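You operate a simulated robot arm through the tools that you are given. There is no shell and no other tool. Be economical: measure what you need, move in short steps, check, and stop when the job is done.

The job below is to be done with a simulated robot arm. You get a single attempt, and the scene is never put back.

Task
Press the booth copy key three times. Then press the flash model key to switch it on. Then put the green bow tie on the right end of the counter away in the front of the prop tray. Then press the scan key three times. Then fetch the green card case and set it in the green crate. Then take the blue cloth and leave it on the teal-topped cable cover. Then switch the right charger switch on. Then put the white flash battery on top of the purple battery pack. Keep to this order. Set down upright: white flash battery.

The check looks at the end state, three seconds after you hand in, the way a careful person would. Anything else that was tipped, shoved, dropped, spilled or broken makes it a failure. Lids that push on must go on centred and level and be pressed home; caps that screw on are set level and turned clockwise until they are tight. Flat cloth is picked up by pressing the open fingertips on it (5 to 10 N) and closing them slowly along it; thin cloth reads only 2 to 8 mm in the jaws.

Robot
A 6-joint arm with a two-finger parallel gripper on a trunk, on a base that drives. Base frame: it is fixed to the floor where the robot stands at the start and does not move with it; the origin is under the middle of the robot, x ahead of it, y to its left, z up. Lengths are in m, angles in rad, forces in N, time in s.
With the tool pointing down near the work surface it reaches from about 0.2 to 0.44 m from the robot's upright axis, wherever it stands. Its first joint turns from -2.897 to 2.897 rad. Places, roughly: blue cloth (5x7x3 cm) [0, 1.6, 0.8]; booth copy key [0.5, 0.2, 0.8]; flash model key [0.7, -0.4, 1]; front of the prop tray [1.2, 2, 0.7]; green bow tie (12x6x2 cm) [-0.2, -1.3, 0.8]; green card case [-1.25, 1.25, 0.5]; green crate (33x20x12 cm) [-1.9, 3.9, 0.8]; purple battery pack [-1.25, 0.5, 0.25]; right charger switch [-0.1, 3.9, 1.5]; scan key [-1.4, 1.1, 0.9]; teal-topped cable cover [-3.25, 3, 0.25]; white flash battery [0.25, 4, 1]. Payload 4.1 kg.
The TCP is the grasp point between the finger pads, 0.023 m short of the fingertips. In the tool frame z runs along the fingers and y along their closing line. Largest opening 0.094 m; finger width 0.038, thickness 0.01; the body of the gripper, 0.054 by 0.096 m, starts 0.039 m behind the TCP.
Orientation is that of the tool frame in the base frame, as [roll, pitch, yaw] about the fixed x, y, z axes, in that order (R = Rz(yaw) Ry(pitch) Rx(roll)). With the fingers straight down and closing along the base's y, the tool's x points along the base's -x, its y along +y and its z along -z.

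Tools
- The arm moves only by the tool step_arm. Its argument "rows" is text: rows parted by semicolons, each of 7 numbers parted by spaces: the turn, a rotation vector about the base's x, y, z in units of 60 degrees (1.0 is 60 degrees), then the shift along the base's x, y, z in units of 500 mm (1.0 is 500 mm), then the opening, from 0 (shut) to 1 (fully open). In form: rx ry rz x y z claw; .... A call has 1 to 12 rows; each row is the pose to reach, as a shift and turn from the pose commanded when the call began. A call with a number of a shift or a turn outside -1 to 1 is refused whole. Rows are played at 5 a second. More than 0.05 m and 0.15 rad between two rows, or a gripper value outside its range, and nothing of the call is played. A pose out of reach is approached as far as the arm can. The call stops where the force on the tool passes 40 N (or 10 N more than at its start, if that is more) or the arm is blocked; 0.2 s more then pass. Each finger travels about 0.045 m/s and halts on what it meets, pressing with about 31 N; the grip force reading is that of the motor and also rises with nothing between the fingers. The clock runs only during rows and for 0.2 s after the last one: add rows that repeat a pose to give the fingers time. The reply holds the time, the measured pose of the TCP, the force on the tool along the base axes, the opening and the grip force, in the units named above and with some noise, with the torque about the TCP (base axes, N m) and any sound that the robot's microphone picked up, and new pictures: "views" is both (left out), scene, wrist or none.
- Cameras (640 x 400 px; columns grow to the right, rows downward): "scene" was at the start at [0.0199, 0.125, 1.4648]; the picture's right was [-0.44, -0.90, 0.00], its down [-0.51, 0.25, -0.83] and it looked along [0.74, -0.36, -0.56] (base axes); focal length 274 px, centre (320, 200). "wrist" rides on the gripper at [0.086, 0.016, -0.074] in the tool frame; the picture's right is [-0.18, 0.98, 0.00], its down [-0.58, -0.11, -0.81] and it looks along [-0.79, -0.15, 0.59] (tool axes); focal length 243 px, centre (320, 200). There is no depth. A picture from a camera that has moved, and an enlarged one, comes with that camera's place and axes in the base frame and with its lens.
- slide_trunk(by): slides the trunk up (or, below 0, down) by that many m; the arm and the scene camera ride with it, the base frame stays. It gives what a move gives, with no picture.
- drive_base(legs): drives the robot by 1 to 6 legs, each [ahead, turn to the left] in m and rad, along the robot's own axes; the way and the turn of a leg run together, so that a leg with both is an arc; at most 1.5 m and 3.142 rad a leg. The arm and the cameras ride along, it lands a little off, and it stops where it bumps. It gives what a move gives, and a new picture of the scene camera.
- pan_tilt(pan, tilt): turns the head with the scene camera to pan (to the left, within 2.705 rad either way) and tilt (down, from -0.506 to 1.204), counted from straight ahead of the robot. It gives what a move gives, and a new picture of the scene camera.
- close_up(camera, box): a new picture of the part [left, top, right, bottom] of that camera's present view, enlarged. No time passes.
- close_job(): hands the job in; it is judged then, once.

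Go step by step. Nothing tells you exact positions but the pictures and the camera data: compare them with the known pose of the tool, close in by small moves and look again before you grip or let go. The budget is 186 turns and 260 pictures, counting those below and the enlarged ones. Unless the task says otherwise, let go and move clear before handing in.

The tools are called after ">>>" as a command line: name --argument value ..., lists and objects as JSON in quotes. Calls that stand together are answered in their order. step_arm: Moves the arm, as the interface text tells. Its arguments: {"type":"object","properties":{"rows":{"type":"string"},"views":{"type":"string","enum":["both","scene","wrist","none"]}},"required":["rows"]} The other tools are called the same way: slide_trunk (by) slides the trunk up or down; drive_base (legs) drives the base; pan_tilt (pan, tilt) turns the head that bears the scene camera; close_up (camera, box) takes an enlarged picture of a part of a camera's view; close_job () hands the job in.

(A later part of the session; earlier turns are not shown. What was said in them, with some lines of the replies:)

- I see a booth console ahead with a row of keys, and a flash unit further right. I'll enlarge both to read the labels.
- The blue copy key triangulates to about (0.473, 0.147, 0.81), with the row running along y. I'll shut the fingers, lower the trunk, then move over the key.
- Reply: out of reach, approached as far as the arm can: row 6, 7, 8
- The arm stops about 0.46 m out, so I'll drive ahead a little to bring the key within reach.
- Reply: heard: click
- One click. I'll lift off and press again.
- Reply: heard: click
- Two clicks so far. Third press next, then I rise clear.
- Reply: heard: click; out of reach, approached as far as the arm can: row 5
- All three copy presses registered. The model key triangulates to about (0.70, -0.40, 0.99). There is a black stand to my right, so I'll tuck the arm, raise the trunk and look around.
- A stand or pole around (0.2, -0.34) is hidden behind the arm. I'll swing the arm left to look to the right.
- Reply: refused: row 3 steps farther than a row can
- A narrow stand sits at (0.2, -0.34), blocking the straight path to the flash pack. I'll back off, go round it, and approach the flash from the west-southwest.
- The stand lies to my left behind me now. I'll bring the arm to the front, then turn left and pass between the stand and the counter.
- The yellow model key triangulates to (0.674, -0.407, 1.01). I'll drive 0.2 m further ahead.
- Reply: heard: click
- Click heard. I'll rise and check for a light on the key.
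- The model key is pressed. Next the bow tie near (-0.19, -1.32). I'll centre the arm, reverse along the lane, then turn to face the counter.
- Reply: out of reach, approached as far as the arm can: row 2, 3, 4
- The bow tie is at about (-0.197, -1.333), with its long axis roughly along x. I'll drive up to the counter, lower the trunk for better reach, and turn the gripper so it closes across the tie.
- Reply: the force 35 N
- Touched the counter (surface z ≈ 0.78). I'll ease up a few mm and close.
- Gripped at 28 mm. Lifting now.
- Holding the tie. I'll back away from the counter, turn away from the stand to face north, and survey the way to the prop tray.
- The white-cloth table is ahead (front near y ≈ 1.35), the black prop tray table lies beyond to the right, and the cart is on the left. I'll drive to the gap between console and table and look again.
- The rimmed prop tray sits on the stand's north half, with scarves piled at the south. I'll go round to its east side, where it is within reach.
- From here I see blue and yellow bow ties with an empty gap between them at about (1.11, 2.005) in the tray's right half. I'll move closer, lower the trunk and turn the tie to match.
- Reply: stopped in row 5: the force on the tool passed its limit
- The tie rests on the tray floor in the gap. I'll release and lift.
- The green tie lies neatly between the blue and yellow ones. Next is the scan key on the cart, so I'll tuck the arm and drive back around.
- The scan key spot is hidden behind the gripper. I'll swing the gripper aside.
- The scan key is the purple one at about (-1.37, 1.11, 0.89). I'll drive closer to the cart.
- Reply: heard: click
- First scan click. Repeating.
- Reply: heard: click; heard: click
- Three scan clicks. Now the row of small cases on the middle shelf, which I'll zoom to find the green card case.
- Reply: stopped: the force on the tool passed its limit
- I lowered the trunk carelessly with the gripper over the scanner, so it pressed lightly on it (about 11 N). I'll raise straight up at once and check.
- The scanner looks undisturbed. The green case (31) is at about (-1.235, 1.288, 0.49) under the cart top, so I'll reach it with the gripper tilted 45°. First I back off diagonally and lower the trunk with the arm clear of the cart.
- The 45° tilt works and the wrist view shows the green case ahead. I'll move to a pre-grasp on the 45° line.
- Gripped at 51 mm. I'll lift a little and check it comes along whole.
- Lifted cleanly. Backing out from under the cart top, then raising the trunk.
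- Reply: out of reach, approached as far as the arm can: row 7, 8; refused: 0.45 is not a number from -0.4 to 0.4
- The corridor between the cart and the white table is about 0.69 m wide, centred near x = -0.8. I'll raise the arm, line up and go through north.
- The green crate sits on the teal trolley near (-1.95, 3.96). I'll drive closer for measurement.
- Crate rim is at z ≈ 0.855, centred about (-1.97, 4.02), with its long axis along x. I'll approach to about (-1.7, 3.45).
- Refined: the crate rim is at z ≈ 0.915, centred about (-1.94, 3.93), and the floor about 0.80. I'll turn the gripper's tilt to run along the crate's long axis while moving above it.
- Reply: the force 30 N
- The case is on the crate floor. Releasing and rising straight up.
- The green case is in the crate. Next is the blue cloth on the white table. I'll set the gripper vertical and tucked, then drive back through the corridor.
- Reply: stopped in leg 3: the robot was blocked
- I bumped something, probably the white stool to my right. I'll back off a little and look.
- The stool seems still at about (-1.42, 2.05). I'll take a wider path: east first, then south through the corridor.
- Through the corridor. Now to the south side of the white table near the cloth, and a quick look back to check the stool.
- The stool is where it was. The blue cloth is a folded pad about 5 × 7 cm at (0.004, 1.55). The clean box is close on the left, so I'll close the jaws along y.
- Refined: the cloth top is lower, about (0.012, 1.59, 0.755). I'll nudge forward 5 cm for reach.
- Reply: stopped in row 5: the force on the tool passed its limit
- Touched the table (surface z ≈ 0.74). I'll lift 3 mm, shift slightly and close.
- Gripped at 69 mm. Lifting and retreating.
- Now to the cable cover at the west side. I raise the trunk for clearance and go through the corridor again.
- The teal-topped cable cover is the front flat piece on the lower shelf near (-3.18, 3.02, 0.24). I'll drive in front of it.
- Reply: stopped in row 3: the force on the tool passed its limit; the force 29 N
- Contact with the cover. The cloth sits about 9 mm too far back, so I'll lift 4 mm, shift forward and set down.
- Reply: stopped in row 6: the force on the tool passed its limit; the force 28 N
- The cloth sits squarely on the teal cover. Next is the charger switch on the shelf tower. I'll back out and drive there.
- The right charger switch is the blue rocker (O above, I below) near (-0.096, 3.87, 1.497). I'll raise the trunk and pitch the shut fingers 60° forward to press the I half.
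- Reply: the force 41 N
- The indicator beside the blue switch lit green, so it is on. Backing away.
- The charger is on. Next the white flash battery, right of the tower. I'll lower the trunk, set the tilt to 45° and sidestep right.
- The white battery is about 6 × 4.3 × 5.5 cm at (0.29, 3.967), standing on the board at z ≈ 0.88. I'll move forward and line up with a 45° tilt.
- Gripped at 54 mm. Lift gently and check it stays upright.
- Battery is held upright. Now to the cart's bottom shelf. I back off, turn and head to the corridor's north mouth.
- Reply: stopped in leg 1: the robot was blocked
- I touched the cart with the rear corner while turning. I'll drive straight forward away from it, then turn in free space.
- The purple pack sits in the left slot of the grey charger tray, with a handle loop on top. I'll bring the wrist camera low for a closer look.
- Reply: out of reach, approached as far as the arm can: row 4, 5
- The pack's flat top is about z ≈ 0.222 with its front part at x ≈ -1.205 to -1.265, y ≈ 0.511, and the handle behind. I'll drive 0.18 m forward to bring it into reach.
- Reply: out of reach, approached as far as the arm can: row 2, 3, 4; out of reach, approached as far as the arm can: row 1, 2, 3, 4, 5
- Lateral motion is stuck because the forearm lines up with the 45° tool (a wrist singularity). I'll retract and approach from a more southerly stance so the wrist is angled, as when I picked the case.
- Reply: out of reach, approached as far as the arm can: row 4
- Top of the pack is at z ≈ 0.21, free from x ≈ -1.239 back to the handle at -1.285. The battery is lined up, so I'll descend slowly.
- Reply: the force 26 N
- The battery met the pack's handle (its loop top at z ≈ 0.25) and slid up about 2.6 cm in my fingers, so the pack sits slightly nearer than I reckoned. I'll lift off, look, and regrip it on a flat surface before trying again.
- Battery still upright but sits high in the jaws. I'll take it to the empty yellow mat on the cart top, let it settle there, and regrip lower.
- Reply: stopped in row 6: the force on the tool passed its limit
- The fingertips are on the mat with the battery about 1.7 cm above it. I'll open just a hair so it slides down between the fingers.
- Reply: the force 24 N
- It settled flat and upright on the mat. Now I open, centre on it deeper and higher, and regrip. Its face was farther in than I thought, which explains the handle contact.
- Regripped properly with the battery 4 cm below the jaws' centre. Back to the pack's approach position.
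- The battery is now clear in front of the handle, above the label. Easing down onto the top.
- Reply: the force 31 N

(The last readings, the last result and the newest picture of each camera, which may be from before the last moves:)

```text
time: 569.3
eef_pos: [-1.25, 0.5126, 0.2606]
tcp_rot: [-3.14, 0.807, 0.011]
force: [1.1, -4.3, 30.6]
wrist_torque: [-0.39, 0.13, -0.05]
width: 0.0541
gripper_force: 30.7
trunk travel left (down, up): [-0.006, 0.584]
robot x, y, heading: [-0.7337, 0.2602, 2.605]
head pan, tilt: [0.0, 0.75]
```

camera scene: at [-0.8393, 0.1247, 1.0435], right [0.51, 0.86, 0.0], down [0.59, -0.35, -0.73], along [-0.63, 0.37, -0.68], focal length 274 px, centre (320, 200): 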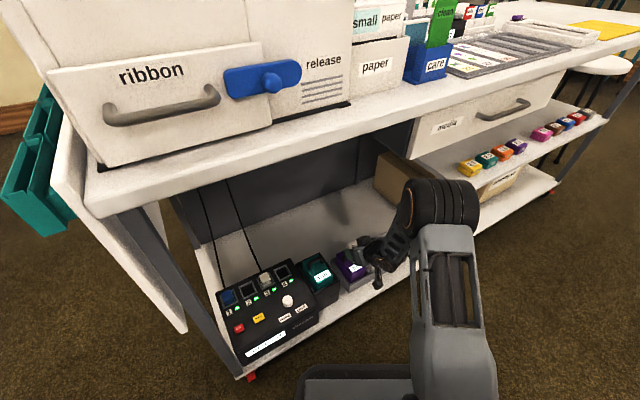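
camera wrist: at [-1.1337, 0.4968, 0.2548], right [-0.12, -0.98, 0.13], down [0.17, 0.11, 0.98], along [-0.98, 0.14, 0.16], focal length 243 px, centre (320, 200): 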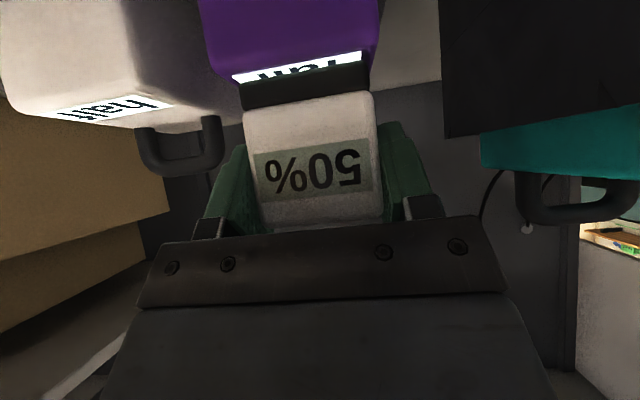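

Contact. I relieve the pressure, look, then release.

>>> step_arm --rows "0 0 0 0 0 0.009 0.25;0 0 0 0 0 0.009 0.25" --views "wrist"

```text
time: 569.9
eef_pos: [-1.248, 0.5128, 0.2602]
tcp_rot: [3.139, 0.8, 0.009]
force: [-3.2, 0.9, 5.8]
wrist_torque: [0.24, 0.33, 0.04]
width: 0.0537
gripper_force: 31.2
trunk travel left (down, up): [-0.006, 0.584]
robot x, y, heading: [-0.7353, 0.2548, 2.607]
head pan, tilt: [0.0, 0.75]
camera wrist: at [-1.133, 0.4969, 0.2516], right [-0.12, -0.98, 0.13], down [0.17, 0.11, 0.98], along [-0.98, 0.14, 0.15], focal length 243 px, centre (320, 200)
```

wrist: 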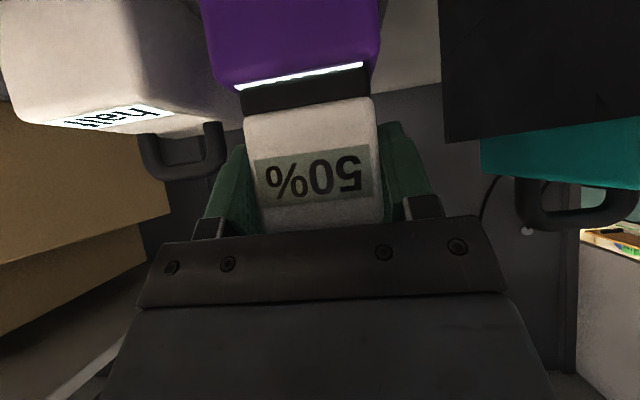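

Seated flat on the pack top. Releasing slowly and withdrawing along the finger axis.

>>> step_arm --rows "0 0 0 0 0 0 0.58;0 0 0 0 0 0 0.62;0 0 0 0 0 0 0.68;0 0 0 0 0 0 0.75;0 0 0 0 0 0 0.8;0 0 0 0.02 0 0.02 0.82;0 0 0 0.06 0 0.06 0.82;0 0 0 0.11 0 0.11 0.82;0 0 0 0.17 0 0.16 0.82;0 0 0 0.24 0 0.2 0.82"

>>> close_up --camera "scene" --box '[280, 210, 440, 320]'

```text
time: 572.1
eef_pos: [-1.1273, 0.5151, 0.359]
tcp_rot: [3.138, 0.799, 0.009]
force: [0.9, 0.0, -0.9]
wrist_torque: [0.0, 0.01, 0.02]
width: 0.077
gripper_force: 0.0
trunk travel left (down, up): [-0.006, 0.584]
robot x, y, heading: [-0.7344, 0.2563, 2.604]
head pan, tilt: [0.0, 0.75]
camera scene: at [-0.8393, 0.1247, 1.0434], right [0.51, 0.86, 0.0], down [0.59, -0.35, -0.73], along [-0.63, 0.37, -0.68], focal length 274 px, centre (320, 200)
camera wrist: at [-1.0137, 0.499, 0.3498], right [-0.12, -0.98, 0.13], down [0.17, 0.11, 0.98], along [-0.98, 0.14, 0.15], focal length 243 px, centre (320, 200)
```

scene: 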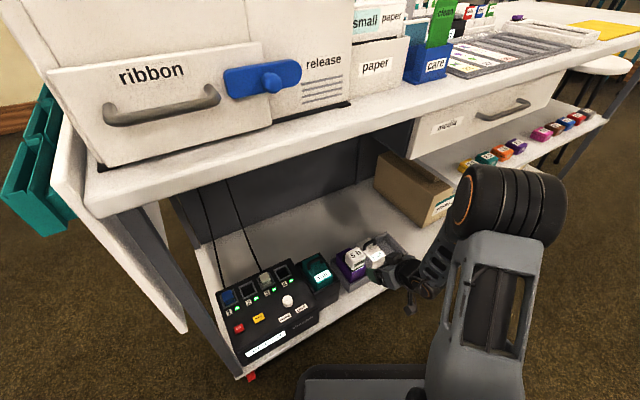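
wrist: 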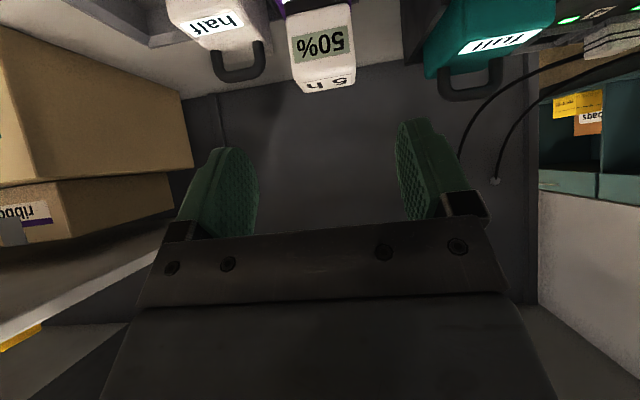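

```text
3.64 times, centred on (360, 265) of scene
camera zoom: at [-0.8393, 0.1247, 1.0434], right [0.51, 0.86, 0.0], down [0.59, -0.35, -0.73], along [-0.63, 0.37, -0.68], focal length 995 px, centre (174, -36)
```

zoom: 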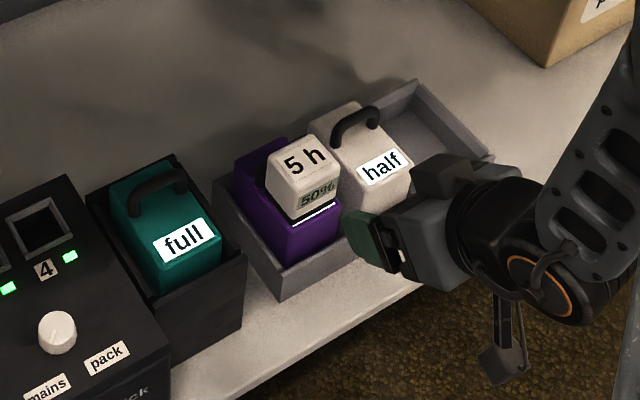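

The white battery stands upright on the purple pack. I'll withdraw the arm and base clear.

>>> step_arm --rows "0 0 0 0.04 0 0.04 0.8;0 0 0 0.06 0 0.09 0.8" --views "none"

>>> drive_base --legs '[[-0.4, 0]]'

>>> close_up --camera "scene" --box '[240, 130, 480, 290]'

```text
time: 572.7
eef_pos: [-1.0991, 0.5123, 0.4026]
tcp_rot: [3.136, 0.799, 0.007]
force: [0.1, -0.3, 0.1]
wrist_torque: [-0.03, 0.0, 0.0]
width: 0.0751
gripper_force: 0.0
trunk travel left (down, up): [-0.006, 0.584]
robot x, y, heading: [-0.7334, 0.2583, 2.611]
head pan, tilt: [0.0, 0.75]
```

```text
time: 575.2
eef_pos: [-0.7543, 0.3074, 0.4046]
tcp_rot: [3.139, 0.799, 0.006]
force: [-0.9, -0.7, -0.8]
wrist_torque: [-0.04, 0.05, -0.02]
width: 0.0754
gripper_force: 0.0
trunk travel left (down, up): [-0.006, 0.584]
robot x, y, heading: [-0.3929, 0.0579, 2.609]
head pan, tilt: [0.0, 0.75]
camera scene: at [-0.4947, -0.0793, 1.0435], right [0.51, 0.86, 0.0], down [0.59, -0.35, -0.73], along [-0.63, 0.37, -0.68], focal length 274 px, centre (320, 200)
```

scene: 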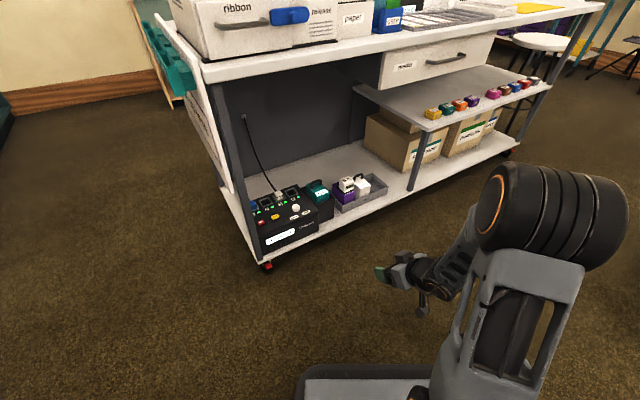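

```text
2.50 times, centred on (360, 210) of scene
camera zoom: at [-0.4947, -0.0793, 1.0435], right [0.51, 0.86, 0.0], down [0.59, -0.35, -0.73], along [-0.63, 0.37, -0.68], focal length 684 px, centre (220, 175)
```

zoom: 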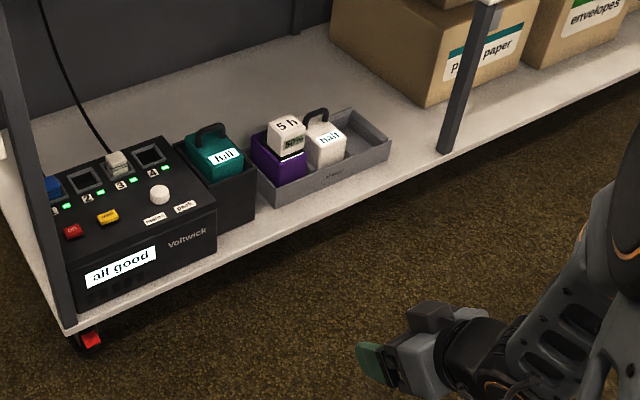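

All eight steps are done in order, the white battery stands upright on the purple pack, and the robot is clear, so I'm handing in.

>>> close_job

```text
The job is handed in.
```

I finished all eight steps in the order you gave and handed the job in. The white flash battery is standing upright on the purple battery pack.

- **Keys:** the booth copy and scan keys each clicked three times. The flash model key clicked once, but no light came on at the flash, so the click is my only sign that it switched on.
- **Contacts along the way:** the base bumped the white stool and the cart once each, and the gripper pressed on the scanner with about 11 N. The stool and scanner looked unmoved afterwards. I saw no sign the cart had shifted.
- **White battery:** on the first try it landed on the pack's handle and slipped in the gripper. I took it to the yellow mat on the cart, where it dropped about 1.7 cm between the fingers. I then regripped it and set it down again.
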